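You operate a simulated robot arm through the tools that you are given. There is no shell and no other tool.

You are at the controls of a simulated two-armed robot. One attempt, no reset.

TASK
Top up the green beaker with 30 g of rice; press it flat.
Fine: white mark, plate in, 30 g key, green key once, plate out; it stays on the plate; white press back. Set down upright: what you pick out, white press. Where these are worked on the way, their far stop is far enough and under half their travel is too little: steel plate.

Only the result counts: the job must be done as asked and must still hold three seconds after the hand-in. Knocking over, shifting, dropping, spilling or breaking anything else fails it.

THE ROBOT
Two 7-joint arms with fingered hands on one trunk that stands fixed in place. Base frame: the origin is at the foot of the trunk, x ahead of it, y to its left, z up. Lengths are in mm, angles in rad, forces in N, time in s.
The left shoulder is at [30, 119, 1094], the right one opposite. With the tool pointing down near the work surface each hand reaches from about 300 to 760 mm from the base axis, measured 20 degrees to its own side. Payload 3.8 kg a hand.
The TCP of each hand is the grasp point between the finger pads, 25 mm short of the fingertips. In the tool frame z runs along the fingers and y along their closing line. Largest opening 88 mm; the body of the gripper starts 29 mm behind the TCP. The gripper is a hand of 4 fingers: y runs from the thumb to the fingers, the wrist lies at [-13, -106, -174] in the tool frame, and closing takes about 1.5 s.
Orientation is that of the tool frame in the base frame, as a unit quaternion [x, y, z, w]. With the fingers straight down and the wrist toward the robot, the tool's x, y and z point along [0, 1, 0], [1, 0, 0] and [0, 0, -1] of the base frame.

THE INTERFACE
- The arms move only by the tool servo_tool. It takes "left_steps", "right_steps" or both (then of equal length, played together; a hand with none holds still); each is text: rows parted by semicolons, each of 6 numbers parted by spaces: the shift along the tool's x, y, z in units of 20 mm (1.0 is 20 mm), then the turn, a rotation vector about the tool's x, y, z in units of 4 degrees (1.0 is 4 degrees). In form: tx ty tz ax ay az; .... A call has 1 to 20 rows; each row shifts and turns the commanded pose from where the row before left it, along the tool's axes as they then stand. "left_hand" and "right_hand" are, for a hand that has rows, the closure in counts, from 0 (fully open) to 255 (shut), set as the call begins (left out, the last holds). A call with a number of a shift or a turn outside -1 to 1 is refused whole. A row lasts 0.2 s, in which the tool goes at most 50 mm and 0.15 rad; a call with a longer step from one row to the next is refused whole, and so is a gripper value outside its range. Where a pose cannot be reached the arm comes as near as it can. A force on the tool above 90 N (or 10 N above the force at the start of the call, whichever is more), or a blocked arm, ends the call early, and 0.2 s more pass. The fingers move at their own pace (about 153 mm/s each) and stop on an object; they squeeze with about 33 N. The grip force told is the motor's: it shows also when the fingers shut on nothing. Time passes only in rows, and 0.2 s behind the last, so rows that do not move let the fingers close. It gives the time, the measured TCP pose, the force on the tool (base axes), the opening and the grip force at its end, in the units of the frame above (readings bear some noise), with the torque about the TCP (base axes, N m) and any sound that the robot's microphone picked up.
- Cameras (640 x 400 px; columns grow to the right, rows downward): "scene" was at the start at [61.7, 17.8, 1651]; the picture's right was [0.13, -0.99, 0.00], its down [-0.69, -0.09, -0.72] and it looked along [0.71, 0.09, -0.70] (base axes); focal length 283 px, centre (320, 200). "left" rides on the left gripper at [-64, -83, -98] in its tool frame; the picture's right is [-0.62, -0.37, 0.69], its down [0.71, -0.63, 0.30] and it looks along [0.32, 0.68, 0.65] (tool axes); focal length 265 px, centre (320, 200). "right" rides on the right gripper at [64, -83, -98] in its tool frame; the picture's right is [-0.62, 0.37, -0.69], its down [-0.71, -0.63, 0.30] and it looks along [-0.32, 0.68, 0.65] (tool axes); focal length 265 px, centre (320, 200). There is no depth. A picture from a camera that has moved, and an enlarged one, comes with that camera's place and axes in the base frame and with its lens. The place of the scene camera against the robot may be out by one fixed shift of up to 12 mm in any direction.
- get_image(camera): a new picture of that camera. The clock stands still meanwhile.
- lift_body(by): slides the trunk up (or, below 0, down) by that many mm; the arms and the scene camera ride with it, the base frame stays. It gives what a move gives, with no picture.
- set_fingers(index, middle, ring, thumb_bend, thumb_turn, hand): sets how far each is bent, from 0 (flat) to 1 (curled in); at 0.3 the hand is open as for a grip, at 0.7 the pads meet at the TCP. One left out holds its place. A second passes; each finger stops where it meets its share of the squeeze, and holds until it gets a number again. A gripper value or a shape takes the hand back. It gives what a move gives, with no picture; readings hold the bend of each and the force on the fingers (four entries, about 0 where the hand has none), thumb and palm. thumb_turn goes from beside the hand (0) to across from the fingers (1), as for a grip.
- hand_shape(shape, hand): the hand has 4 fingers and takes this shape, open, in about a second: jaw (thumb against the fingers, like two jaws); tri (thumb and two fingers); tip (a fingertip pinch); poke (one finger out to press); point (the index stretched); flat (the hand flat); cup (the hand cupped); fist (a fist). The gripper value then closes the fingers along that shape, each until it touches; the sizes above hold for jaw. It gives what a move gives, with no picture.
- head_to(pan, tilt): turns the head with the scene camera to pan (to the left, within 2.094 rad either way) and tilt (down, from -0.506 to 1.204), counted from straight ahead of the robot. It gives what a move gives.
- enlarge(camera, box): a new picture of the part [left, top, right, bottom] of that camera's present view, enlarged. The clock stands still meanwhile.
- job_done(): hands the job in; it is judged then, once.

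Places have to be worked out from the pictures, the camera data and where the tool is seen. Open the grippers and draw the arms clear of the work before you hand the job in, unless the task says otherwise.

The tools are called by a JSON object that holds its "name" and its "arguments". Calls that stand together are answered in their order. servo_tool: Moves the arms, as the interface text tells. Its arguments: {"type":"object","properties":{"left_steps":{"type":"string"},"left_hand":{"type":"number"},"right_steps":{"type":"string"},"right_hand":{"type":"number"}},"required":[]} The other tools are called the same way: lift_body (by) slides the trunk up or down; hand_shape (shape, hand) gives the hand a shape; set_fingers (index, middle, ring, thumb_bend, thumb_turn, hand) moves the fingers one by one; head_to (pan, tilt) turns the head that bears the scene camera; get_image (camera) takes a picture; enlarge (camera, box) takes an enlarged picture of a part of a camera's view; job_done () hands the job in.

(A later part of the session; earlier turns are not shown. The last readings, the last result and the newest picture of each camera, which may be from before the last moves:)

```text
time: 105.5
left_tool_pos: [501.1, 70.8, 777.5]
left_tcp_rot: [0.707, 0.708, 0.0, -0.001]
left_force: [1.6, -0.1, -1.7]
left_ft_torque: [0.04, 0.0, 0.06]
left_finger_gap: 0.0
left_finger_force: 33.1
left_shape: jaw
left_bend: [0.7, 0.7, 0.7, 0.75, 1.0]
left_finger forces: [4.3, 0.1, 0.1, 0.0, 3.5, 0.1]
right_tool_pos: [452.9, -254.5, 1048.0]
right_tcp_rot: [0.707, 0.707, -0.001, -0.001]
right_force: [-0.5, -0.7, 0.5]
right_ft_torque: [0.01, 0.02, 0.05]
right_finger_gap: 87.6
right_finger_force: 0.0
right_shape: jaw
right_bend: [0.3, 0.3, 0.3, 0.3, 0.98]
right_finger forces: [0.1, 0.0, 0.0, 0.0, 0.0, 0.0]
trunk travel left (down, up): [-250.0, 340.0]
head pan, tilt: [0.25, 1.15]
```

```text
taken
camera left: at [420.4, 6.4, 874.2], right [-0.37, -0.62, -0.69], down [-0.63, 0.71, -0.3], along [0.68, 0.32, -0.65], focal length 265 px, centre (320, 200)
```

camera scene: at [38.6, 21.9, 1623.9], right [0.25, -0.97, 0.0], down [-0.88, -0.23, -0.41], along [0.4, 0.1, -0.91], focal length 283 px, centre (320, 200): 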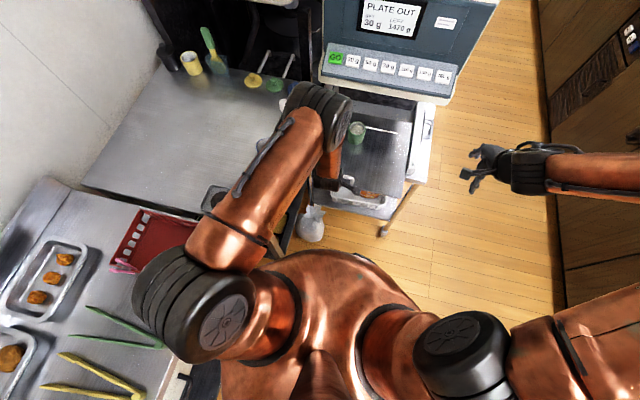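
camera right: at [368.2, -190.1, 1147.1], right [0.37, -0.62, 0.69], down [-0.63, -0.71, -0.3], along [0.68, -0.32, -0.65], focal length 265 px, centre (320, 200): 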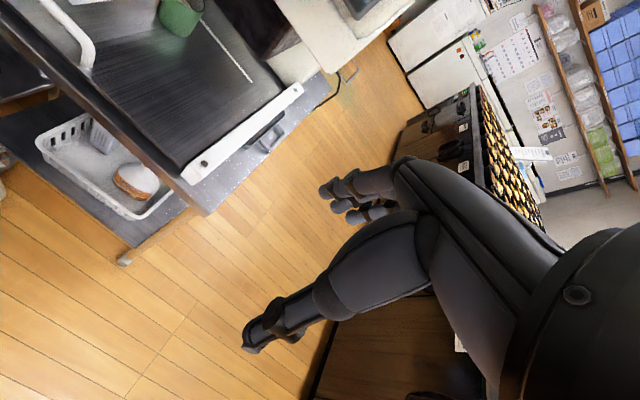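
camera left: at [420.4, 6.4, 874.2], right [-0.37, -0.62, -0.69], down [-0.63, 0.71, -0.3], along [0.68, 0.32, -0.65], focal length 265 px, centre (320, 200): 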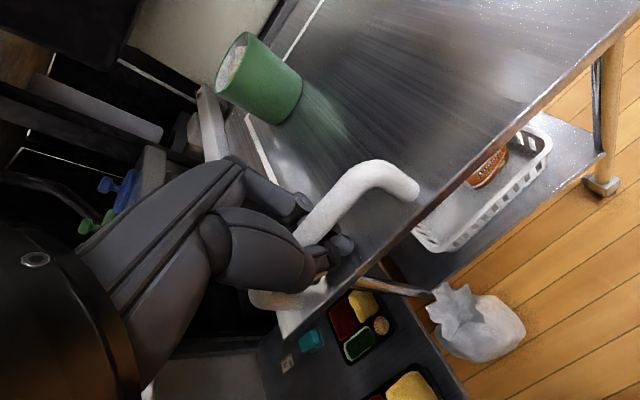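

PLATE OUT shows and the beaker rides fine. I pull the remaining ~125 mm.

{"name": "servo_tool", "arguments": {"left_steps": "0 -.05 0 0 0 0;0 -.1 0 0 0 0;0 -.2 0 0 0 0;0 -.3 0 0 0 0;0 -.4 0 0 0 0;0 -.4 0 0 0 0;0 -.4 0 0 0 0;0 -.4 0 0 0 0;0 -.4 0 0 0 0;0 -.4 0 0 0 0;0 -.4 0 0 0 0;0 -.4 0 0 0 0;0 -.4 0 0 0 0;0 -.4 0 0 0 0;0 -.4 0 0 0 0;0 -.3 0 0 0 0;0 -.25 0 0 0 0;0 -.2 0 0 0 0;0 -.15 0 0 0 0;0 0 0 0 0 0"}}

{"name": "servo_tool", "arguments": {"left_steps": "0 -.1 0 0 0 0;0 -.1 0 0 0 0;0 -.1 0 0 0 0;0 0 0 0 0 0"}}

{"name": "get_image", "arguments": {"camera": "scene"}}

```text
time: 109.8
left_tool_pos: [384.4, 71.2, 776.5]
left_tcp_rot: [0.707, 0.707, 0.0, 0.0]
left_force: [-0.1, -3.5, -0.7]
left_ft_torque: [0.03, 0.01, 0.0]
left_finger_gap: 0.2
left_finger_force: 33.3
left_shape: jaw
left_bend: [0.7, 0.7, 0.7, 0.75, 1.0]
left_finger forces: [2.9, 0.0, 0.0, 0.0, 3.0, 0.0]
right_tool_pos: [452.3, -254.1, 1048.0]
right_tcp_rot: [0.707, 0.707, 0.0, 0.0]
right_force: [0.6, -0.9, 0.3]
right_ft_torque: [0.03, -0.01, 0.01]
right_finger_gap: 87.5
right_finger_force: 0.1
right_shape: jaw
right_bend: [0.3, 0.3, 0.3, 0.3, 0.98]
right_finger forces: [0.0, 0.1, 0.0, 0.0, 0.0, 0.0]
trunk travel left (down, up): [-250.0, 340.0]
head pan, tilt: [0.25, 1.15]
```

```text
time: 110.8
left_tool_pos: [377.3, 70.4, 776.7]
left_tcp_rot: [0.707, 0.707, 0.0, -0.001]
left_force: [-0.2, -1.2, -3.1]
left_ft_torque: [0.02, 0.01, 0.01]
left_finger_gap: 0.1
left_finger_force: 32.8
left_shape: jaw
left_bend: [0.7, 0.7, 0.7, 0.75, 1.0]
left_finger forces: [3.3, 0.1, 0.0, 0.1, 4.4, 0.0]
right_tool_pos: [453.3, -256.0, 1049.3]
right_tcp_rot: [0.707, 0.707, 0.001, 0.0]
right_force: [0.9, 0.4, 0.1]
right_ft_torque: [-0.02, 0.01, 0.03]
right_finger_gap: 87.5
right_finger_force: 0.1
right_shape: jaw
right_bend: [0.3, 0.3, 0.3, 0.3, 0.98]
right_finger forces: [0.1, 0.1, 0.1, 0.1, 0.0, 0.1]
trunk travel left (down, up): [-250.0, 340.0]
head pan, tilt: [0.25, 1.15]
```

```text
taken
camera scene: at [38.4, 22.0, 1623.9], right [0.25, -0.97, 0.0], down [-0.88, -0.23, -0.41], along [0.4, 0.1, -0.91], focal length 283 px, centre (320, 200)
```

scene: 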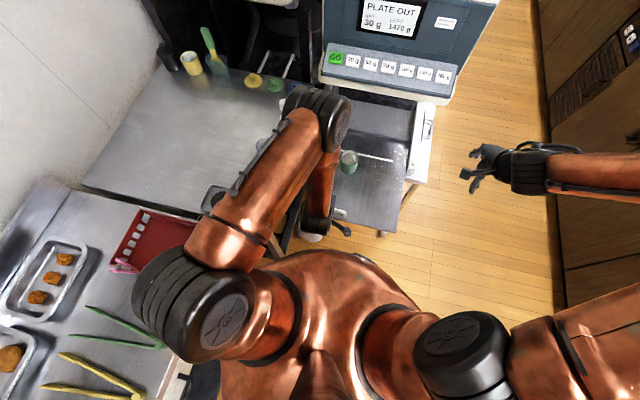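

No stop felt yet at 377. I keep pulling slowly toward the outer stop.

{"name": "servo_tool", "arguments": {"left_steps": "0 -.1 0 0 0 0;0 -.1 0 0 0 0;0 -.1 0 0 0 0;0 -.1 0 0 0 0;0 0 0 0 0 0"}}

{"name": "servo_tool", "arguments": {"left_steps": "0 -.1 0 0 0 0;0 -.1 0 0 0 0;0 -.1 0 0 0 0;0 0 0 0 0 0"}}

```text
time: 112.0
left_tool_pos: [369.7, 70.4, 776.1]
left_tcp_rot: [0.707, 0.707, 0.001, 0.0]
left_force: [-2.1, 1.1, -4.4]
left_ft_torque: [0.01, 0.0, 0.02]
left_finger_gap: 0.0
left_finger_force: 33.1
left_shape: jaw
left_bend: [0.7, 0.7, 0.7, 0.75, 1.0]
left_finger forces: [3.1, 0.0, 0.0, 0.0, 5.9, 0.0]
right_tool_pos: [452.0, -254.6, 1048.1]
right_tcp_rot: [0.708, 0.707, 0.0, 0.0]
right_force: [0.3, -0.6, 0.0]
right_ft_torque: [-0.02, 0.0, 0.02]
right_finger_gap: 87.7
right_finger_force: 0.1
right_shape: jaw
right_bend: [0.3, 0.3, 0.3, 0.3, 0.98]
right_finger forces: [0.1, 0.0, 0.0, 0.0, 0.1, 0.0]
trunk travel left (down, up): [-250.0, 340.0]
head pan, tilt: [0.25, 1.15]
```

```text
time: 113.0
left_tool_pos: [364.4, 71.6, 776.5]
left_tcp_rot: [0.707, 0.707, 0.0, 0.0]
left_force: [1.2, 0.5, -3.2]
left_ft_torque: [-0.02, 0.03, 0.05]
left_finger_gap: 0.1
left_finger_force: 32.7
left_shape: jaw
left_bend: [0.7, 0.7, 0.7, 0.75, 1.0]
left_finger forces: [4.7, 0.0, 0.1, 0.1, 3.4, 0.0]
right_tool_pos: [452.5, -254.8, 1047.1]
right_tcp_rot: [0.707, 0.707, 0.0, 0.0]
right_force: [0.5, 1.1, -0.3]
right_ft_torque: [0.0, 0.0, 0.0]
right_finger_gap: 87.7
right_finger_force: 0.0
right_shape: jaw
right_bend: [0.3, 0.3, 0.3, 0.3, 0.98]
right_finger forces: [0.0, 0.0, 0.0, 0.1, 0.0, 0.0]
trunk travel left (down, up): [-250.0, 340.0]
head pan, tilt: [0.25, 1.15]
```

Back at the starting position (366→364). A few more millimetres to find the stop.

{"name": "servo_tool", "arguments": {"left_steps": "0 -.1 0 0 0 0;0 -.1 0 0 0 0;0 0 0 0 0 0"}}

{"name": "servo_tool", "arguments": {"left_steps": "0 -.1 0 0 0 0;0 -.1 0 0 0 0;0 0 0 0 0 0"}}

```text
time: 113.8
left_tool_pos: [360.4, 70.9, 776.6]
left_tcp_rot: [0.707, 0.707, 0.0, 0.001]
left_force: [5.5, 0.7, -1.4]
left_ft_torque: [-0.04, 0.03, 0.03]
left_finger_gap: 0.1
left_finger_force: 33.1
left_shape: jaw
left_bend: [0.7, 0.7, 0.7, 0.75, 1.0]
left_finger forces: [7.4, 0.0, 0.0, 0.0, 2.0, 0.1]
right_tool_pos: [453.1, -256.1, 1048.8]
right_tcp_rot: [0.707, 0.708, 0.0, 0.001]
right_force: [0.3, -0.3, -0.2]
right_ft_torque: [0.0, 0.0, 0.0]
right_finger_gap: 87.7
right_finger_force: 0.0
right_shape: jaw
right_bend: [0.3, 0.3, 0.3, 0.3, 0.98]
right_finger forces: [0.0, 0.0, 0.1, 0.0, 0.0, 0.1]
trunk travel left (down, up): [-250.0, 340.0]
head pan, tilt: [0.25, 1.15]
```

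```text
time: 114.5
left_tool_pos: [355.9, 71.3, 776.5]
left_tcp_rot: [0.708, 0.707, -0.001, -0.001]
left_force: [4.9, -0.6, -2.9]
left_ft_torque: [0.05, 0.02, 0.04]
left_finger_gap: 0.2
left_finger_force: 33.3
left_shape: jaw
left_bend: [0.7, 0.7, 0.7, 0.75, 1.0]
left_finger forces: [6.8, 0.0, 0.0, 0.1, 2.1, 0.0]
right_tool_pos: [452.6, -254.2, 1047.4]
right_tcp_rot: [0.707, 0.707, 0.0, -0.001]
right_force: [0.6, 0.2, -0.2]
right_ft_torque: [-0.01, 0.0, -0.02]
right_finger_gap: 87.5
right_finger_force: 0.1
right_shape: jaw
right_bend: [0.3, 0.3, 0.3, 0.3, 0.98]
right_finger forces: [0.0, 0.0, 0.0, 0.0, 0.0, 0.1]
trunk travel left (down, up): [-250.0, 340.0]
head pan, tilt: [0.25, 1.15]
```

Force is about 5 N; I check with one more small pull and a picture.

{"name": "servo_tool", "arguments": {"left_steps": "0 -.1 0 0 0 0;0 -.1 0 0 0 0;0 0 0 0 0 0;0 0 0 0 0 0"}}

{"name": "enlarge", "arguments": {"camera": "scene", "box": [300, 110, 420, 250]}}

{"name": "get_image", "arguments": {"camera": "left"}}

```text
time: 115.5
left_tool_pos: [352.1, 71.4, 777.0]
left_tcp_rot: [0.707, 0.707, -0.001, 0.0]
left_force: [7.8, 1.7, -3.1]
left_ft_torque: [0.03, 0.07, 0.06]
left_finger_gap: 0.2
left_finger_force: 33.1
left_shape: jaw
left_bend: [0.7, 0.7, 0.7, 0.75, 1.0]
left_finger forces: [9.9, 0.1, 0.0, 0.1, 1.6, 0.0]
right_tool_pos: [453.2, -254.6, 1048.9]
right_tcp_rot: [0.707, 0.707, 0.0, -0.001]
right_force: [0.0, -0.7, 0.3]
right_ft_torque: [0.02, 0.0, 0.0]
right_finger_gap: 87.7
right_finger_force: 0.1
right_shape: jaw
right_bend: [0.3, 0.3, 0.3, 0.3, 0.98]
right_finger forces: [0.1, 0.1, 0.1, 0.1, 0.0, 0.1]
trunk travel left (down, up): [-250.0, 340.0]
head pan, tilt: [0.25, 1.15]
```

```text
2.86 times, centred on (360, 180) of scene
camera zoom: at [39.9, 22.1, 1623.9], right [0.25, -0.97, 0.0], down [-0.89, -0.23, -0.41], along [0.39, 0.1, -0.91], focal length 809 px, centre (206, 257)
```

zoom: 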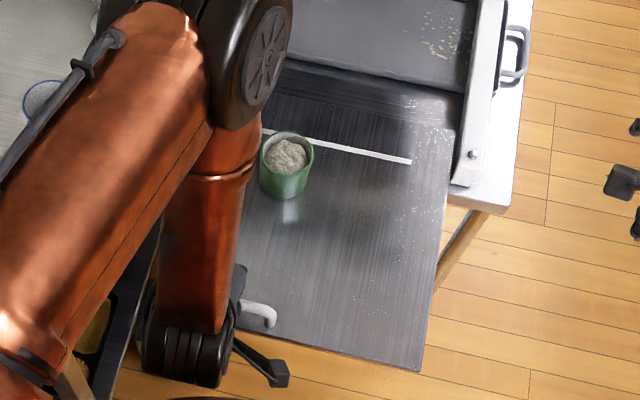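

```text
taken
camera left: at [269.7, 6.6, 874.0], right [-0.37, -0.62, -0.69], down [-0.63, 0.71, -0.3], along [0.68, 0.32, -0.65], focal length 265 px, centre (320, 200)
```

left: 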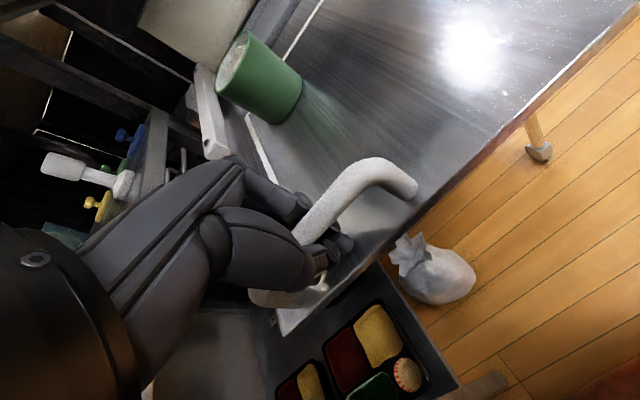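

The plate is out slightly beyond its starting place with rising force (8 N), i.e. at its outer stop. I ease back ~8 mm and release the handle.

{"name": "servo_tool", "arguments": {"left_steps": "0 .1 0 0 0 0;0 .1 0 0 0 0;0 .1 0 0 0 0;0 .05 0 0 0 0;0 0 0 0 0 0"}}

{"name": "servo_tool", "arguments": {"left_steps": "0 0 0 0 0 0;0 0 0 0 0 0;0 0 0 0 0 0;0 0 0 0 0 0;0 0 0 0 0 0;0 0 0 0 0 0;0 0 0 0 0 0", "left_hand": 0}}

{"name": "enlarge", "arguments": {"camera": "left", "box": [200, 120, 480, 340]}}

```text
time: 116.8
left_tool_pos: [359.4, 69.7, 776.2]
left_tcp_rot: [0.707, 0.707, -0.001, -0.001]
left_force: [2.9, 0.2, -5.8]
left_ft_torque: [-0.01, 0.0, 0.03]
left_finger_gap: 0.0
left_finger_force: 32.9
left_shape: jaw
left_bend: [0.7, 0.7, 0.7, 0.75, 1.0]
left_finger forces: [6.1, 0.0, 0.2, 0.0, 3.8, 0.0]
right_tool_pos: [452.7, -254.3, 1048.6]
right_tcp_rot: [0.707, 0.707, -0.001, -0.001]
right_force: [0.2, 0.0, 0.3]
right_ft_torque: [0.02, 0.0, -0.02]
right_finger_gap: 87.7
right_finger_force: 0.1
right_shape: jaw
right_bend: [0.3, 0.3, 0.3, 0.3, 0.98]
right_finger forces: [0.0, 0.0, 0.0, 0.0, 0.0, 0.0]
trunk travel left (down, up): [-250.0, 340.0]
head pan, tilt: [0.25, 1.15]
```

```text
time: 118.3
left_tool_pos: [360.0, 70.9, 777.3]
left_tcp_rot: [0.707, 0.708, 0.0, 0.0]
left_force: [0.7, -0.6, 0.4]
left_ft_torque: [0.05, 0.03, -0.01]
left_finger_gap: 87.8
left_finger_force: 0.0
left_shape: jaw
left_bend: [0.3, 0.3, 0.3, 0.3, 0.98]
left_finger forces: [0.0, 0.0, 0.0, 0.0, 0.0, 0.0]
right_tool_pos: [453.1, -254.7, 1048.2]
right_tcp_rot: [0.707, 0.707, 0.0, 0.0]
right_force: [-0.1, -0.5, -0.5]
right_ft_torque: [-0.01, 0.0, -0.02]
right_finger_gap: 87.5
right_finger_force: 0.1
right_shape: jaw
right_bend: [0.3, 0.3, 0.3, 0.3, 0.98]
right_finger forces: [0.0, 0.1, 0.0, 0.0, 0.1, 0.0]
trunk travel left (down, up): [-250.0, 340.0]
head pan, tilt: [0.25, 1.15]
```

```text
1.82 times, centred on (340, 230) of left
camera zoom: at [276.1, 6.5, 874.4], right [-0.37, -0.62, -0.69], down [-0.63, 0.71, -0.3], along [0.68, 0.32, -0.65], focal length 483 px, centre (284, 146)
```

zoom: 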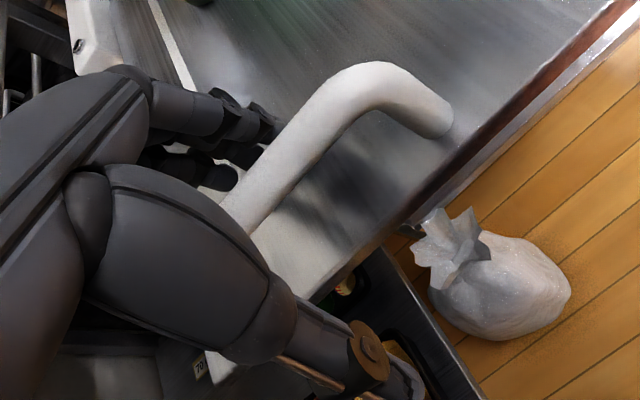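

Handle released. I raise the hand straight up to z≈1010 and then look at the beaker and press.

{"name": "servo_tool", "arguments": {"left_steps": "0 0 -.5 0 0 0;0 0 -.8 0 0 0;0 0 -1 0 0 0;0 0 -1 0 0 0;0 0 -1 0 0 0;0 0 -1 0 0 0;0 0 -1 0 0 0;0 0 -1 0 0 0;0 0 -1 0 0 0;0 0 -1 0 0 0;0 0 -1 0 0 0;0 0 -1 0 0 0;0 0 -.4 0 0 0;0 0 0 0 0 0"}}

{"name": "servo_tool", "arguments": {"left_steps": ".7 .6 0 0 0 0;.7 .6 0 0 0 0;.7 .6 0 0 0 0;.7 .6 0 0 0 0;.7 .6 0 0 0 0;.7 .6 0 0 0 0;.7 .6 0 0 0 0;.7 .6 0 0 0 0;.7 .6 0 0 0 0;.7 .6 0 0 0 0;0 0 0 0 0 0"}}

{"name": "get_image", "arguments": {"camera": "left"}}

{"name": "get_image", "arguments": {"camera": "scene"}}

{"name": "enlarge", "arguments": {"camera": "left", "box": [240, 60, 440, 220]}}

```text
time: 121.3
left_tool_pos: [359.3, 71.4, 1010.3]
left_tcp_rot: [0.706, 0.708, 0.0, -0.001]
left_force: [-0.2, -0.8, -0.1]
left_ft_torque: [-0.01, -0.02, -0.02]
left_finger_gap: 87.5
left_finger_force: 0.0
left_shape: jaw
left_bend: [0.3, 0.3, 0.3, 0.3, 0.98]
left_finger forces: [0.0, 0.0, 0.1, 0.0, 0.1, 0.1]
right_tool_pos: [453.2, -255.8, 1049.4]
right_tcp_rot: [0.708, 0.707, -0.001, 0.0]
right_force: [0.1, -0.6, 0.8]
right_ft_torque: [0.0, -0.01, 0.01]
right_finger_gap: 87.8
right_finger_force: 0.1
right_shape: jaw
right_bend: [0.3, 0.3, 0.3, 0.3, 0.98]
right_finger forces: [0.0, 0.1, 0.1, 0.1, 0.0, 0.0]
trunk travel left (down, up): [-250.0, 340.0]
head pan, tilt: [0.25, 1.15]
```

```text
time: 123.8
left_tool_pos: [479.3, 211.6, 1011.3]
left_tcp_rot: [0.707, 0.707, 0.0, 0.0]
left_force: [0.3, -1.3, -0.1]
left_ft_torque: [0.01, -0.03, -0.02]
left_finger_gap: 87.5
left_finger_force: 0.1
left_shape: jaw
left_bend: [0.3, 0.3, 0.3, 0.3, 0.98]
left_finger forces: [0.0, 0.0, 0.0, 0.0, 0.0, 0.0]
right_tool_pos: [452.1, -253.8, 1048.2]
right_tcp_rot: [0.707, 0.707, -0.001, 0.001]
right_force: [-0.3, 0.8, 0.3]
right_ft_torque: [-0.01, -0.01, 0.01]
right_finger_gap: 87.5
right_finger_force: 0.1
right_shape: jaw
right_bend: [0.3, 0.3, 0.3, 0.3, 0.98]
right_finger forces: [0.0, 0.1, 0.0, 0.0, 0.0, 0.0]
trunk travel left (down, up): [-250.0, 340.0]
head pan, tilt: [0.25, 1.15]
```

```text
taken
camera left: at [397.0, 146.7, 1108.6], right [-0.37, -0.62, -0.69], down [-0.63, 0.71, -0.3], along [0.68, 0.32, -0.65], focal length 265 px, centre (320, 200)
```

left: 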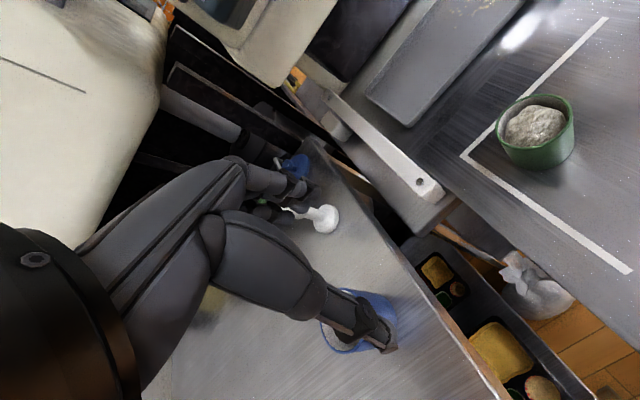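

```text
taken
camera scene: at [38.1, 21.7, 1623.9], right [0.25, -0.97, 0.0], down [-0.88, -0.23, -0.41], along [0.4, 0.1, -0.91], focal length 283 px, centre (320, 200)
```

scene: 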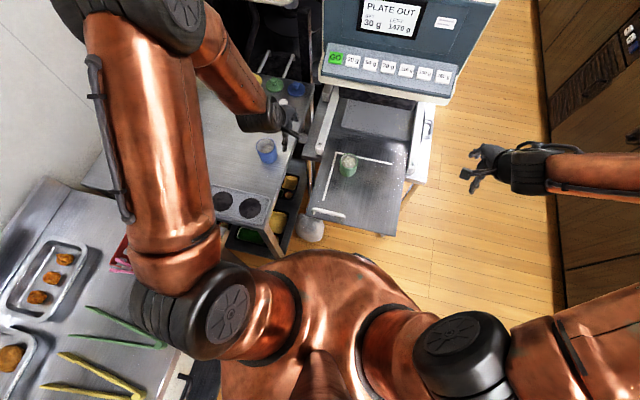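

```text
2.50 times, centred on (340, 140) of left
camera zoom: at [397.0, 146.7, 1108.6], right [-0.37, -0.62, -0.69], down [-0.63, 0.71, -0.3], along [0.68, 0.32, -0.65], focal length 664 px, centre (270, 350)
```

zoom: 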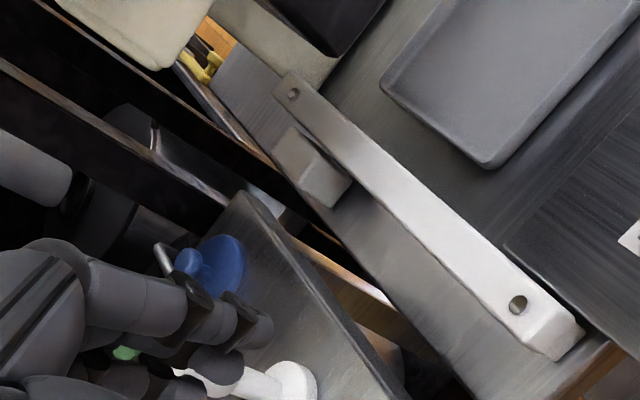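

Rice is heaped in the green beaker on the mark. The white press is at about (657, 292) on the table, ≈100 mm tall. I move the left hand nearer, to (600, 291, 1010), for a precise look.

{"name": "servo_tool", "arguments": {"left_steps": ".5 .76 0 0 0 0;.5 .76 0 0 0 0;.5 .76 0 0 0 0;.5 .76 0 0 0 0;.5 .76 0 0 0 0;.5 .76 0 0 0 0;.5 .76 0 0 0 0;.5 .76 0 0 0 0;0 0 0 0 0 0"}}

{"name": "get_image", "arguments": {"camera": "left"}}

{"name": "enlarge", "arguments": {"camera": "left", "box": [320, 160, 480, 280]}}

{"name": "get_image", "arguments": {"camera": "scene"}}

```text
time: 125.8
left_tool_pos: [598.5, 292.0, 1010.1]
left_tcp_rot: [0.707, 0.707, 0.0, 0.001]
left_force: [0.6, -0.6, -0.5]
left_ft_torque: [-0.01, 0.02, 0.0]
left_finger_gap: 87.5
left_finger_force: 0.0
left_shape: jaw
left_bend: [0.3, 0.3, 0.3, 0.3, 0.98]
left_finger forces: [0.0, 0.1, 0.0, 0.0, 0.1, 0.0]
right_tool_pos: [453.3, -254.7, 1048.4]
right_tcp_rot: [0.707, 0.707, -0.001, 0.0]
right_force: [-0.8, -0.2, 0.0]
right_ft_torque: [-0.02, 0.01, -0.01]
right_finger_gap: 87.5
right_finger_force: 0.0
right_shape: jaw
right_bend: [0.3, 0.3, 0.3, 0.3, 0.98]
right_finger forces: [0.0, 0.0, 0.1, 0.0, 0.1, 0.1]
trunk travel left (down, up): [-250.0, 340.0]
head pan, tilt: [0.25, 1.15]
```

```text
taken
camera left: at [516.4, 227.2, 1107.6], right [-0.37, -0.62, -0.69], down [-0.63, 0.71, -0.3], along [0.68, 0.32, -0.65], focal length 265 px, centre (320, 200)
```

left: 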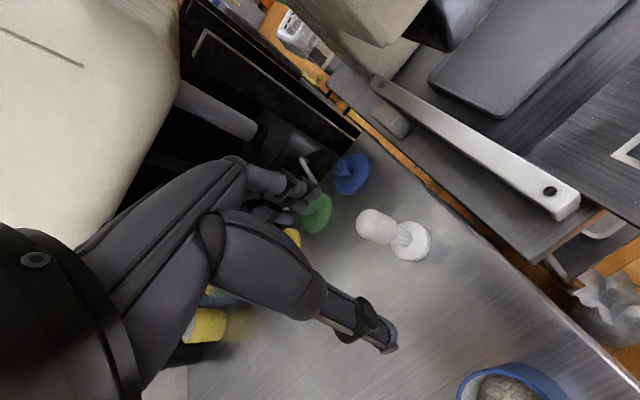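

```text
3.33 times, centred on (400, 220) of left
camera zoom: at [516.4, 227.2, 1107.6], right [-0.37, -0.62, -0.69], down [-0.63, 0.71, -0.3], along [0.68, 0.32, -0.65], focal length 885 px, centre (53, 133)
```

zoom: 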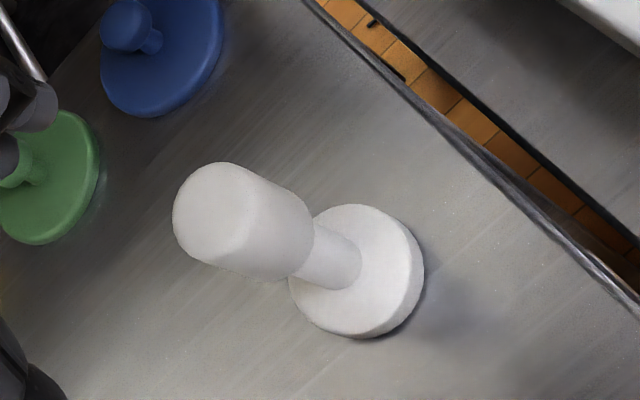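

```text
taken
camera scene: at [38.0, 21.8, 1623.9], right [0.25, -0.97, 0.0], down [-0.88, -0.23, -0.41], along [0.4, 0.1, -0.91], focal length 283 px, centre (320, 200)
```

scene: 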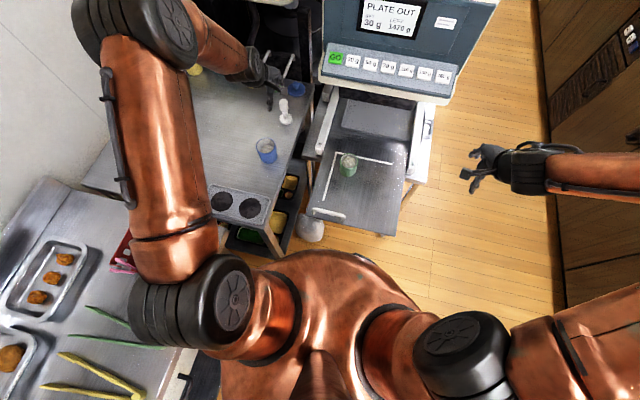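

Press: axis at (652, 293), top z≈911, thick grip part z≈876–911, foot 44 mm across. I move above it and descend to z≈945 for a check.

{"name": "servo_tool", "arguments": {"left_steps": ".02 .54 0 0 0 0;.02 .54 0 0 0 0;.01 .54 0 0 0 0;0 .54 0 0 0 0;0 .53 0 0 0 0;0 0 .65 0 0 0;0 0 .65 0 0 0;0 0 .65 0 0 0;0 0 .65 0 0 0;0 0 .65 0 0 0;0 0 0 0 0 0"}}

{"name": "get_image", "arguments": {"camera": "left"}}

{"name": "enlarge", "arguments": {"camera": "scene", "box": [240, 60, 320, 140]}}

```text
time: 128.2
left_tool_pos: [652.9, 291.8, 946.0]
left_tcp_rot: [0.707, 0.707, 0.0, 0.0]
left_force: [0.2, -0.2, 0.4]
left_ft_torque: [-0.02, -0.02, -0.02]
left_finger_gap: 87.5
left_finger_force: 0.0
left_shape: jaw
left_bend: [0.3, 0.3, 0.3, 0.3, 0.98]
left_finger forces: [0.0, 0.0, 0.0, 0.1, 0.0, 0.0]
right_tool_pos: [453.3, -254.3, 1048.9]
right_tcp_rot: [0.707, 0.708, 0.001, 0.0]
right_force: [-0.5, 0.7, 0.0]
right_ft_torque: [0.01, 0.01, 0.0]
right_finger_gap: 87.9
right_finger_force: 0.0
right_shape: jaw
right_bend: [0.3, 0.3, 0.3, 0.3, 0.98]
right_finger forces: [0.0, 0.0, 0.0, 0.0, 0.0, 0.1]
trunk travel left (down, up): [-250.0, 340.0]
head pan, tilt: [0.25, 1.15]
```

```text
taken
camera left: at [571.2, 228.0, 1042.8], right [-0.37, -0.62, -0.69], down [-0.63, 0.71, -0.3], along [0.68, 0.32, -0.65], focal length 265 px, centre (320, 200)
```

left: 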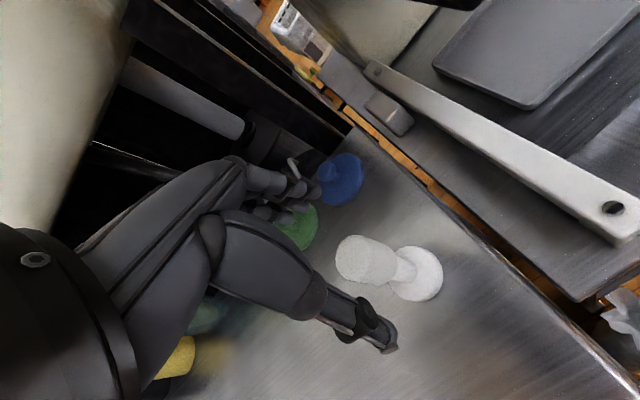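

```text
5.00 times, centred on (280, 100) of scene
camera zoom: at [38.2, 22.0, 1623.9], right [0.25, -0.97, 0.0], down [-0.88, -0.23, -0.41], along [0.4, 0.1, -0.91], focal length 1416 px, centre (520, 700)
```

zoom: 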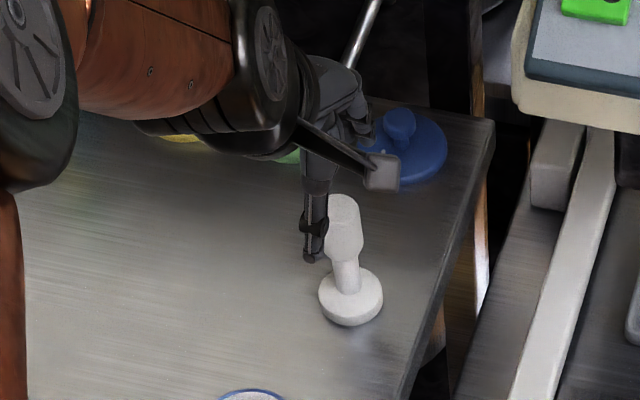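

The press lies within 3 mm of the TCP axis; I correct y by +2.5 mm and descend to z≈893.

{"name": "servo_tool", "arguments": {"left_steps": ".12 -.03 0 0 0 0;0 0 .6 0 0 0;0 0 .6 0 0 0;0 0 .6 0 0 0;0 0 .5 0 0 0;0 0 .35 0 0 0;0 0 0 0 0 0"}}

{"name": "get_image", "arguments": {"camera": "left"}}

{"name": "enlarge", "arguments": {"camera": "scene", "box": [240, 60, 320, 140]}}

```text
time: 129.8
left_tool_pos: [653.6, 295.1, 893.7]
left_tcp_rot: [0.707, 0.707, 0.0, 0.0]
left_force: [-0.3, -0.1, 0.2]
left_ft_torque: [0.04, 0.02, -0.01]
left_finger_gap: 87.8
left_finger_force: 0.1
left_shape: jaw
left_bend: [0.3, 0.3, 0.3, 0.3, 0.98]
left_finger forces: [0.0, 0.0, 0.0, 0.0, 0.0, 0.0]
right_tool_pos: [454.1, -254.8, 1050.3]
right_tcp_rot: [0.707, 0.707, 0.0, 0.0]
right_force: [0.9, -1.4, 0.2]
right_ft_torque: [0.0, -0.01, 0.02]
right_finger_gap: 87.4
right_finger_force: 0.1
right_shape: jaw
right_bend: [0.3, 0.3, 0.3, 0.3, 0.98]
right_finger forces: [0.0, 0.0, 0.0, 0.0, 0.1, 0.0]
trunk travel left (down, up): [-250.0, 340.0]
head pan, tilt: [0.25, 1.15]
```

```text
taken
camera left: at [571.4, 230.7, 990.8], right [-0.37, -0.62, -0.69], down [-0.63, 0.71, -0.3], along [0.68, 0.32, -0.65], focal length 265 px, centre (320, 200)
```

left: 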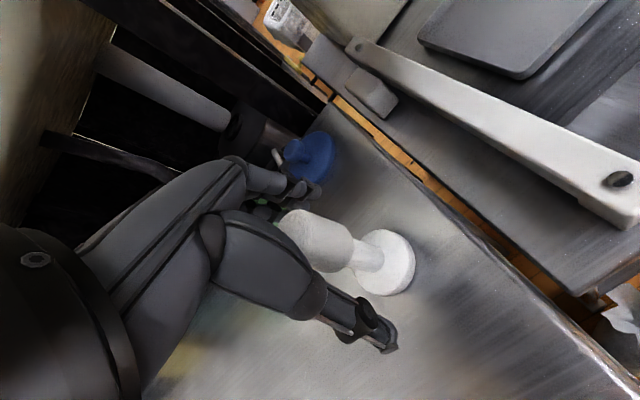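

```text
5.00 times, centred on (280, 100) of scene
camera zoom: at [38.3, 22.1, 1623.9], right [0.25, -0.97, 0.0], down [-0.88, -0.23, -0.41], along [0.4, 0.1, -0.91], focal length 1416 px, centre (520, 700)
```

zoom: 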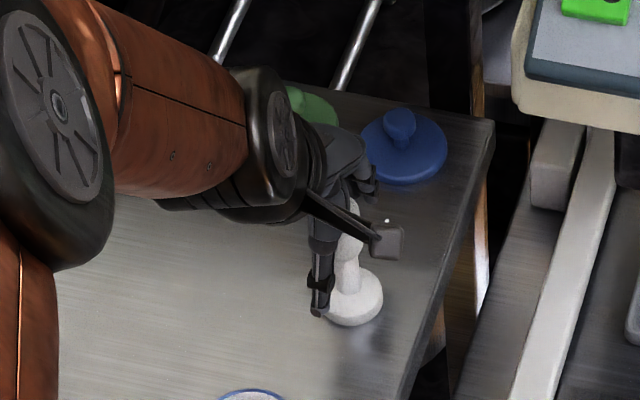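

The open fingers straddle the handle. I close the left hand.

{"name": "servo_tool", "arguments": {"left_steps": "0 0 0 0 0 0;0 0 0 0 0 0;0 0 0 0 0 0;0 0 0 0 0 0;0 0 0 0 0 0;0 0 0 0 0 0;0 0 0 0 0 0;0 0 0 0 0 0;0 0 0 0 0 0", "left_hand": 255}}

{"name": "get_image", "arguments": {"camera": "left"}}

{"name": "enlarge", "arguments": {"camera": "scene", "box": [240, 60, 320, 140]}}

```text
time: 131.8
left_tool_pos: [654.6, 295.6, 893.7]
left_tcp_rot: [0.707, 0.707, 0.0, 0.0]
left_force: [-0.4, -0.7, -1.9]
left_ft_torque: [0.01, 0.04, 0.0]
left_finger_gap: 19.8
left_finger_force: 33.0
left_shape: jaw
left_bend: [0.74, 0.58, 0.64, 0.76, 1.0]
left_finger forces: [15.2, 8.6, 0.1, 0.0, 25.0, 0.0]
right_tool_pos: [452.2, -254.9, 1047.6]
right_tcp_rot: [0.707, 0.707, 0.0, 0.0]
right_force: [0.9, 0.2, 1.0]
right_ft_torque: [-0.02, 0.03, -0.01]
right_finger_gap: 87.8
right_finger_force: 0.0
right_shape: jaw
right_bend: [0.3, 0.3, 0.3, 0.3, 0.98]
right_finger forces: [0.1, 0.1, 0.0, 0.0, 0.0, 0.1]
trunk travel left (down, up): [-250.0, 340.0]
head pan, tilt: [0.25, 1.15]
```

```text
taken
camera left: at [571.5, 230.8, 990.7], right [-0.37, -0.62, -0.69], down [-0.63, 0.71, -0.3], along [0.68, 0.32, -0.65], focal length 265 px, centre (320, 200)
```

left: 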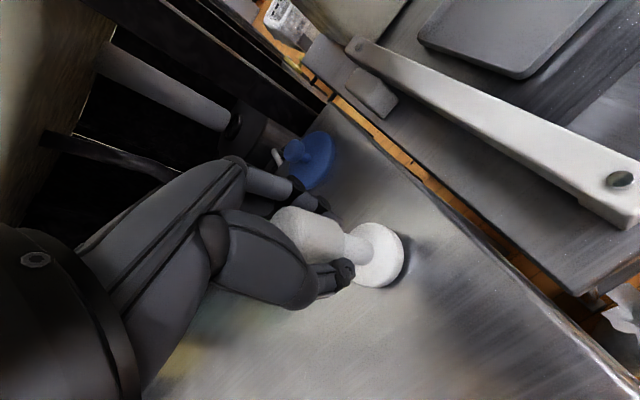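

```text
5.00 times, centred on (280, 100) of scene
camera zoom: at [38.6, 22.2, 1623.9], right [0.25, -0.97, 0.0], down [-0.88, -0.23, -0.41], along [0.4, 0.1, -0.91], focal length 1416 px, centre (520, 700)
```

zoom: 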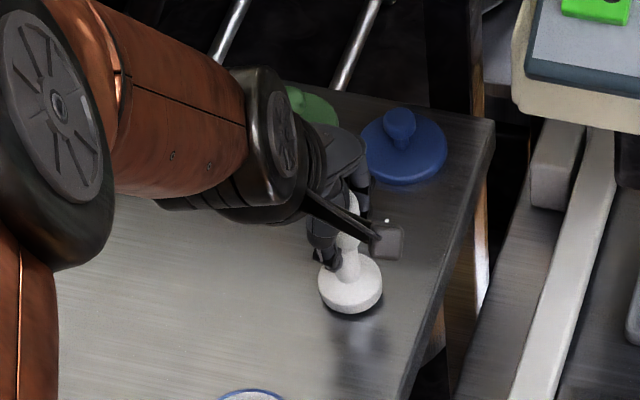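

The grip is firm (15/9/25 N) and drew the press up a few mm off the table. I lift 60 mm and check how it hangs.

{"name": "servo_tool", "arguments": {"left_steps": "0 0 -.2 0 0 0;0 0 -.4 0 0 0;0 0 -.5 0 0 0;0 0 -.5 0 0 0;0 0 -.5 0 0 0;0 0 -.5 0 0 0;0 0 -.3 0 0 0;0 0 -.1 0 0 0;0 0 0 0 0 0"}}

{"name": "enlarge", "arguments": {"camera": "left", "box": [220, 160, 440, 320]}}

{"name": "enlarge", "arguments": {"camera": "scene", "box": [240, 60, 320, 140]}}

{"name": "get_image", "arguments": {"camera": "right"}}

```text
time: 133.8
left_tool_pos: [653.8, 294.9, 951.9]
left_tcp_rot: [0.707, 0.707, 0.0, 0.0]
left_force: [-0.4, 0.7, -1.5]
left_ft_torque: [-0.01, -0.06, 0.0]
left_finger_gap: 19.7
left_finger_force: 33.1
left_shape: jaw
left_bend: [0.74, 0.58, 0.64, 0.76, 1.0]
left_finger forces: [15.4, 8.9, 0.0, 0.0, 24.9, 0.0]
right_tool_pos: [453.4, -254.8, 1048.4]
right_tcp_rot: [0.707, 0.707, 0.0, 0.001]
right_force: [-0.1, -0.5, 0.0]
right_ft_torque: [-0.03, 0.02, 0.01]
right_finger_gap: 87.6
right_finger_force: 0.0
right_shape: jaw
right_bend: [0.3, 0.3, 0.3, 0.3, 0.98]
right_finger forces: [0.1, 0.1, 0.0, 0.1, 0.0, 0.0]
trunk travel left (down, up): [-250.0, 340.0]
head pan, tilt: [0.25, 1.15]
```

```text
2.50 times, centred on (330, 240) of left
camera zoom: at [571.1, 230.5, 1050.5], right [-0.37, -0.62, -0.69], down [-0.63, 0.71, -0.3], along [0.68, 0.32, -0.65], focal length 664 px, centre (295, 100)
```

zoom: 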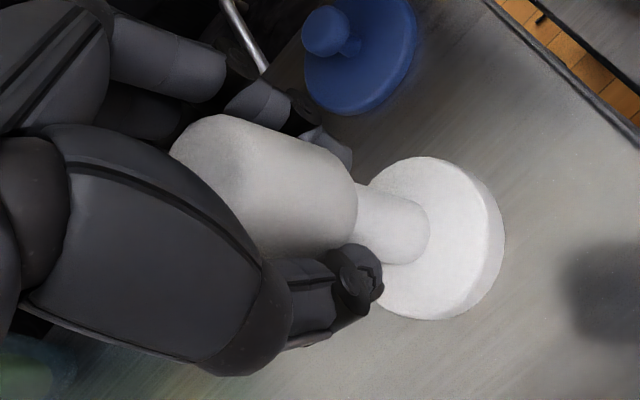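

```text
5.00 times, centred on (280, 100) of scene
camera zoom: at [38.6, 22.2, 1623.9], right [0.25, -0.97, 0.0], down [-0.88, -0.23, -0.41], along [0.4, 0.1, -0.91], focal length 1416 px, centre (520, 700)
```

zoom: 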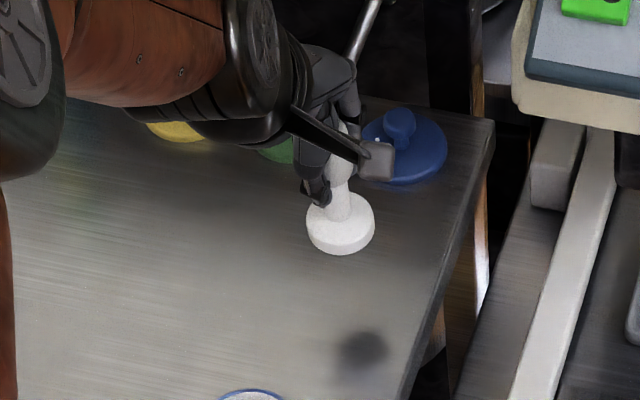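

```text
taken
camera right: at [368.8, -190.0, 1146.9], right [0.37, -0.62, 0.69], down [-0.63, -0.71, -0.3], along [0.68, -0.32, -0.65], focal length 265 px, centre (320, 200)
```

right: 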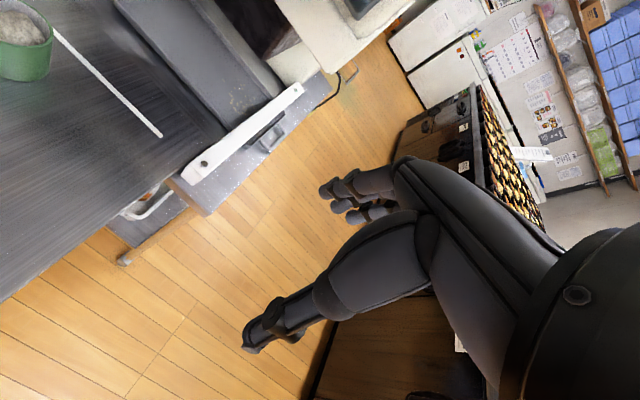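

The press hangs upright, foot bottom about 61 mm below the TCP. I carry it at z≈952 in an arc clear of the console to above the beaker.

{"name": "servo_tool", "arguments": {"left_steps": "-.2 -.3 0 0 0 0;-.4 -.6 0 0 0 0;-.4 -.6 0 0 0 0;-.4 -.6 0 0 0 0;-.5 -.6 0 0 0 0;-.6 -.4 0 0 0 0;-.66 -.31 0 0 0 0;-.66 -.31 0 0 0 0;-.66 -.31 0 0 0 0;-.66 -.31 0 0 0 0;-.66 -.31 0 0 0 0;-.66 -.31 0 0 0 0;-.66 -.31 0 0 0 0;-.66 -.2 0 0 0 0;-.66 0 0 0 0 0;-.66 0 0 0 0 0;-.66 0 0 0 0 0;-.66 0 0 0 0 0;-.66 0 0 0 0 0;-.5 0 0 0 0 0"}}

{"name": "servo_tool", "arguments": {"left_steps": "-.5 0 0 0 0 0;-.2 0 0 0 0 0;0 0 0 0 0 0"}}

{"name": "get_image", "arguments": {"camera": "left"}}

{"name": "enlarge", "arguments": {"camera": "scene", "box": [300, 100, 420, 220]}}

{"name": "get_image", "arguments": {"camera": "right"}}

```text
time: 137.9
left_tool_pos: [543.5, 62.6, 953.3]
left_tcp_rot: [0.707, 0.707, 0.0, 0.0]
left_force: [-0.2, 0.6, -1.7]
left_ft_torque: [0.03, 0.0, -0.01]
left_finger_gap: 20.0
left_finger_force: 32.8
left_shape: jaw
left_bend: [0.74, 0.58, 0.64, 0.76, 1.0]
left_finger forces: [15.8, 9.2, 0.1, 0.0, 24.3, 0.0]
right_tool_pos: [453.1, -255.2, 1048.3]
right_tcp_rot: [0.707, 0.707, 0.0, 0.0]
right_force: [0.4, 0.6, -0.5]
right_ft_torque: [-0.01, -0.01, 0.0]
right_finger_gap: 87.6
right_finger_force: 0.1
right_shape: jaw
right_bend: [0.3, 0.3, 0.3, 0.3, 0.98]
right_finger forces: [0.1, 0.0, 0.1, 0.1, 0.1, 0.0]
trunk travel left (down, up): [-250.0, 340.0]
head pan, tilt: [0.25, 1.15]
```

```text
time: 138.8
left_tool_pos: [544.2, 48.3, 952.0]
left_tcp_rot: [0.707, 0.707, 0.0, 0.0]
left_force: [-0.6, 0.0, -1.4]
left_ft_torque: [0.01, 0.03, 0.01]
left_finger_gap: 20.0
left_finger_force: 32.8
left_shape: jaw
left_bend: [0.74, 0.58, 0.64, 0.77, 1.0]
left_finger forces: [15.8, 9.2, 0.1, 0.0, 24.3, 0.0]
right_tool_pos: [452.3, -254.2, 1048.2]
right_tcp_rot: [0.707, 0.707, 0.0, 0.0]
right_force: [0.5, 0.4, -0.2]
right_ft_torque: [-0.03, 0.04, 0.0]
right_finger_gap: 87.6
right_finger_force: 0.0
right_shape: jaw
right_bend: [0.3, 0.3, 0.3, 0.3, 0.98]
right_finger forces: [0.0, 0.1, 0.1, 0.0, 0.1, 0.0]
trunk travel left (down, up): [-250.0, 340.0]
head pan, tilt: [0.25, 1.15]
```

```text
taken
camera left: at [461.8, -15.7, 1049.7], right [-0.37, -0.62, -0.69], down [-0.63, 0.71, -0.3], along [0.68, 0.32, -0.65], focal length 265 px, centre (320, 200)
```

left: 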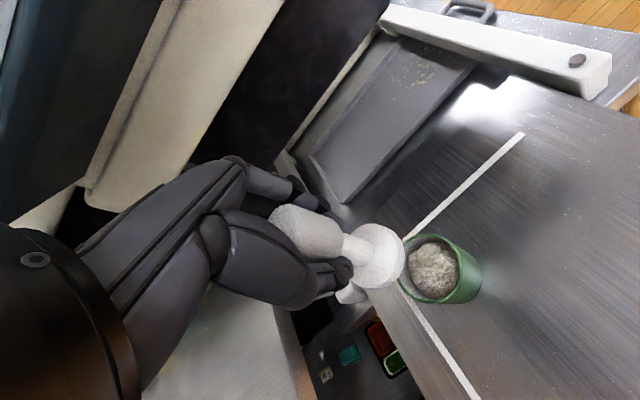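

```text
3.33 times, centred on (360, 160) of scene
camera zoom: at [38.5, 21.9, 1623.9], right [0.25, -0.97, 0.0], down [-0.88, -0.23, -0.41], along [0.4, 0.1, -0.91], focal length 944 px, centre (187, 333)
```

zoom: 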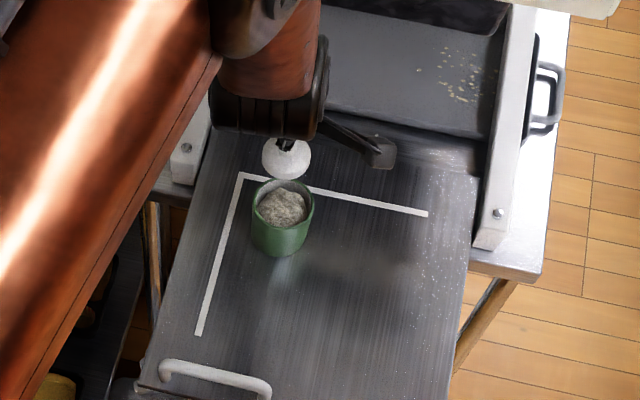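

```text
taken
camera right: at [368.8, -190.2, 1146.9], right [0.37, -0.62, 0.69], down [-0.63, -0.71, -0.3], along [0.68, -0.32, -0.65], focal length 265 px, centre (320, 200)
```

right: 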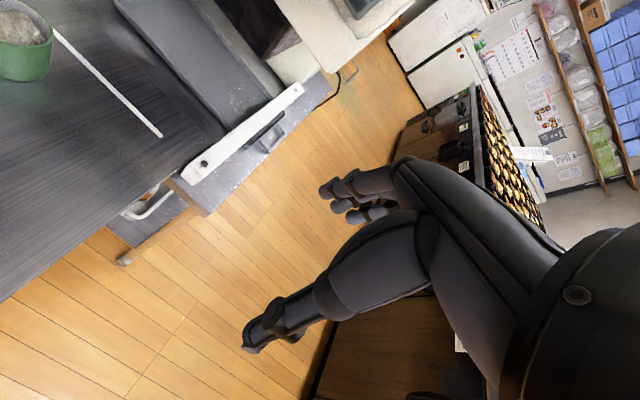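

The beaker is still at (548, 44.5) and the press foot sits about (+2.5, −2.6) from the TCP. I shift slightly and lower until the foot is just above the rim.

{"name": "servo_tool", "arguments": {"left_steps": "-.07 .08 0 0 0 0;0 0 .5 0 0 0;0 0 .6 0 0 0;0 0 .6 0 0 0;0 0 .6 0 0 0;0 0 .5 0 0 0;0 0 .3 0 0 0;0 0 0 0 0 0"}}

{"name": "enlarge", "arguments": {"camera": "left", "box": [260, 160, 480, 320]}}

{"name": "enlarge", "arguments": {"camera": "scene", "box": [310, 120, 390, 200]}}

```text
time: 140.6
left_tool_pos: [546.3, 47.7, 889.5]
left_tcp_rot: [0.707, 0.707, 0.001, 0.001]
left_force: [0.6, -0.1, -1.5]
left_ft_torque: [0.02, 0.04, -0.05]
left_finger_gap: 20.2
left_finger_force: 32.8
left_shape: jaw
left_bend: [0.74, 0.58, 0.64, 0.77, 1.0]
left_finger forces: [15.9, 9.1, 0.0, 0.0, 24.2, 0.0]
right_tool_pos: [452.4, -254.5, 1048.7]
right_tcp_rot: [0.708, 0.707, 0.0, 0.0]
right_force: [-0.2, -0.3, 0.1]
right_ft_torque: [-0.03, 0.02, 0.0]
right_finger_gap: 87.5
right_finger_force: 0.1
right_shape: jaw
right_bend: [0.3, 0.3, 0.3, 0.3, 0.98]
right_finger forces: [0.0, 0.0, 0.0, 0.0, 0.0, 0.1]
trunk travel left (down, up): [-250.0, 340.0]
head pan, tilt: [0.25, 1.15]
```

```text
2.50 times, centred on (370, 240) of left
camera zoom: at [463.1, -16.3, 988.0], right [-0.37, -0.62, -0.69], down [-0.63, 0.71, -0.3], along [0.68, 0.32, -0.65], focal length 664 px, centre (195, 100)
```

zoom: 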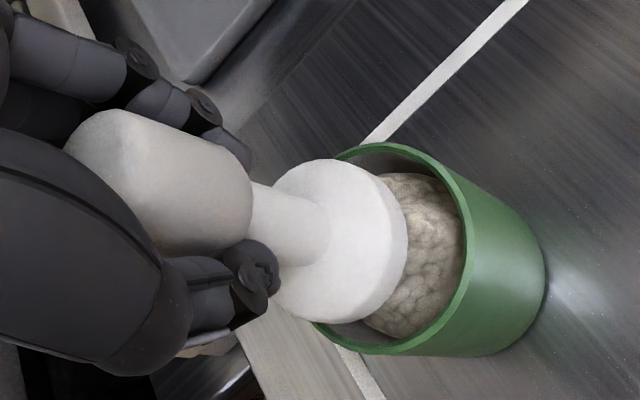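

```text
5.00 times, centred on (350, 160) of scene
camera zoom: at [38.4, 21.9, 1623.9], right [0.25, -0.97, 0.0], down [-0.88, -0.23, -0.41], along [0.4, 0.1, -0.91], focal length 1416 px, centre (170, 400)
```

zoom: 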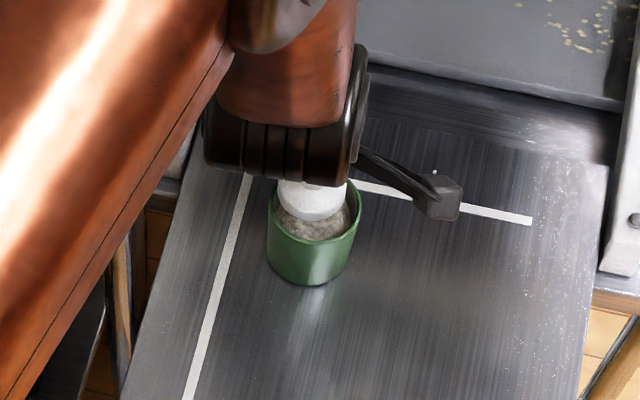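

The foot is centred over the beaker opening. I lower 18 mm to the rim level, then continue slowly into the rice.

{"name": "servo_tool", "arguments": {"left_steps": "0 0 .15 0 0 0;0 0 .15 0 0 0;0 0 .15 0 0 0;0 0 .15 0 0 0;0 0 .15 0 0 0;0 0 .1 0 0 0;0 0 0 0 0 0"}}

{"name": "enlarge", "arguments": {"camera": "left", "box": [260, 160, 480, 320]}}

{"name": "enlarge", "arguments": {"camera": "scene", "box": [310, 120, 390, 200]}}

```text
time: 142.2
left_tool_pos: [546.3, 47.8, 874.2]
left_tcp_rot: [0.707, 0.707, 0.0, 0.0]
left_force: [0.3, 1.1, 1.2]
left_ft_torque: [0.02, 0.01, 0.01]
left_finger_gap: 20.6
left_finger_force: 32.8
left_shape: jaw
left_bend: [0.74, 0.58, 0.64, 0.77, 1.0]
left_finger forces: [15.9, 9.0, 0.1, 0.0, 23.4, 0.0]
right_tool_pos: [451.5, -255.7, 1049.0]
right_tcp_rot: [0.708, 0.707, 0.0, 0.0]
right_force: [0.2, 0.6, 1.0]
right_ft_torque: [0.0, 0.01, -0.02]
right_finger_gap: 87.9
right_finger_force: 0.0
right_shape: jaw
right_bend: [0.3, 0.3, 0.3, 0.3, 0.98]
right_finger forces: [0.0, 0.0, 0.0, 0.0, 0.1, 0.0]
trunk travel left (down, up): [-250.0, 340.0]
head pan, tilt: [0.25, 1.15]
```

```text
2.50 times, centred on (370, 240) of left
camera zoom: at [463.0, -17.1, 971.4], right [-0.37, -0.62, -0.69], down [-0.63, 0.71, -0.3], along [0.68, 0.32, -0.65], focal length 664 px, centre (195, 100)
```

zoom: 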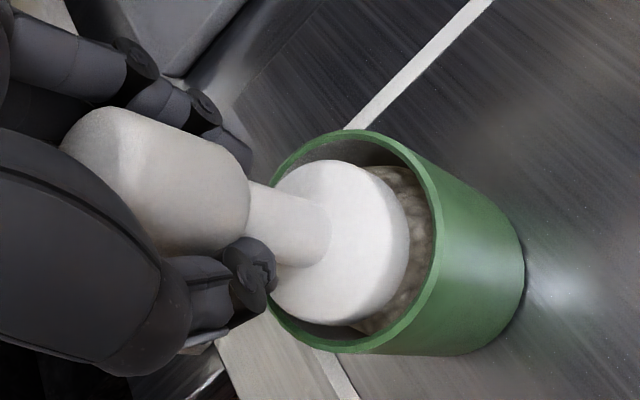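

```text
5.00 times, centred on (350, 160) of scene
camera zoom: at [38.2, 21.9, 1623.9], right [0.25, -0.97, 0.0], down [-0.88, -0.23, -0.41], along [0.4, 0.1, -0.91], focal length 1416 px, centre (170, 400)
```

zoom: 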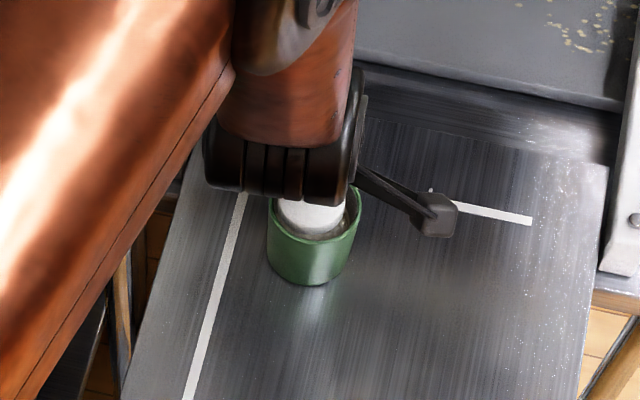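

The foot is entering the beaker, centred, with first light contact. I press on in 1 mm steps, watching the force.

{"name": "servo_tool", "arguments": {"left_steps": "0 0 .05 0 0 0;0 0 .05 0 0 0;0 0 .05 0 0 0;0 0 .05 0 0 0;0 0 0 0 0 0"}}

{"name": "servo_tool", "arguments": {"left_steps": "0 0 .05 0 0 0;0 0 .05 0 0 0;0 0 .05 0 0 0;0 0 .05 0 0 0;0 0 0 0 0 0"}}

{"name": "enlarge", "arguments": {"camera": "left", "box": [260, 160, 480, 320]}}

```text
time: 143.3
left_tool_pos: [544.7, 48.2, 869.8]
left_tcp_rot: [0.708, 0.707, 0.0, 0.0]
left_force: [-0.2, -0.5, 0.5]
left_ft_torque: [0.02, 0.01, 0.01]
left_finger_gap: 20.1
left_finger_force: 32.9
left_shape: jaw
left_bend: [0.74, 0.58, 0.64, 0.77, 1.0]
left_finger forces: [15.7, 8.8, 0.0, 0.1, 23.5, 0.1]
right_tool_pos: [451.9, -254.3, 1049.1]
right_tcp_rot: [0.708, 0.707, 0.0, 0.0]
right_force: [0.1, 0.0, -0.1]
right_ft_torque: [-0.01, -0.01, 0.02]
right_finger_gap: 87.9
right_finger_force: 0.1
right_shape: jaw
right_bend: [0.3, 0.3, 0.3, 0.3, 0.98]
right_finger forces: [0.1, 0.0, 0.1, 0.0, 0.0, 0.1]
trunk travel left (down, up): [-250.0, 340.0]
head pan, tilt: [0.25, 1.15]
```

```text
time: 144.6
left_tool_pos: [546.0, 47.4, 866.4]
left_tcp_rot: [0.707, 0.707, 0.0, 0.001]
left_force: [0.2, 0.1, 1.3]
left_ft_torque: [0.0, 0.02, -0.01]
left_finger_gap: 20.5
left_finger_force: 33.0
left_shape: jaw
left_bend: [0.74, 0.58, 0.64, 0.77, 1.0]
left_finger forces: [15.9, 8.8, 0.0, 0.0, 23.3, 0.0]
right_tool_pos: [452.5, -254.8, 1048.4]
right_tcp_rot: [0.707, 0.707, 0.0, 0.0]
right_force: [0.9, 0.4, -0.2]
right_ft_torque: [0.02, 0.02, -0.03]
right_finger_gap: 87.5
right_finger_force: 0.1
right_shape: jaw
right_bend: [0.3, 0.3, 0.3, 0.3, 0.98]
right_finger forces: [0.0, 0.1, 0.1, 0.0, 0.1, 0.1]
trunk travel left (down, up): [-250.0, 340.0]
head pan, tilt: [0.25, 1.15]
```

```text
2.50 times, centred on (370, 240) of left
camera zoom: at [463.0, -17.0, 963.2], right [-0.37, -0.62, -0.69], down [-0.63, 0.71, -0.3], along [0.68, 0.32, -0.65], focal length 664 px, centre (195, 100)
```

zoom: 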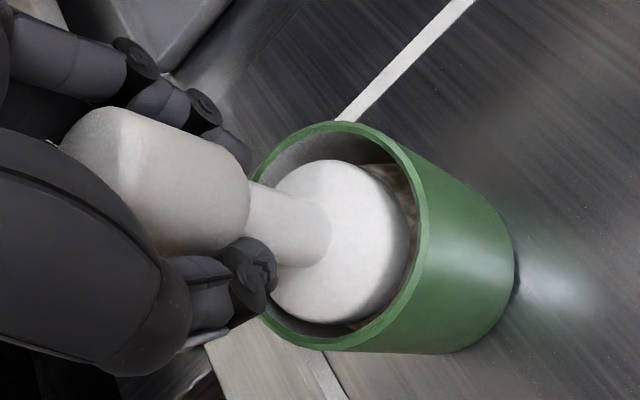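

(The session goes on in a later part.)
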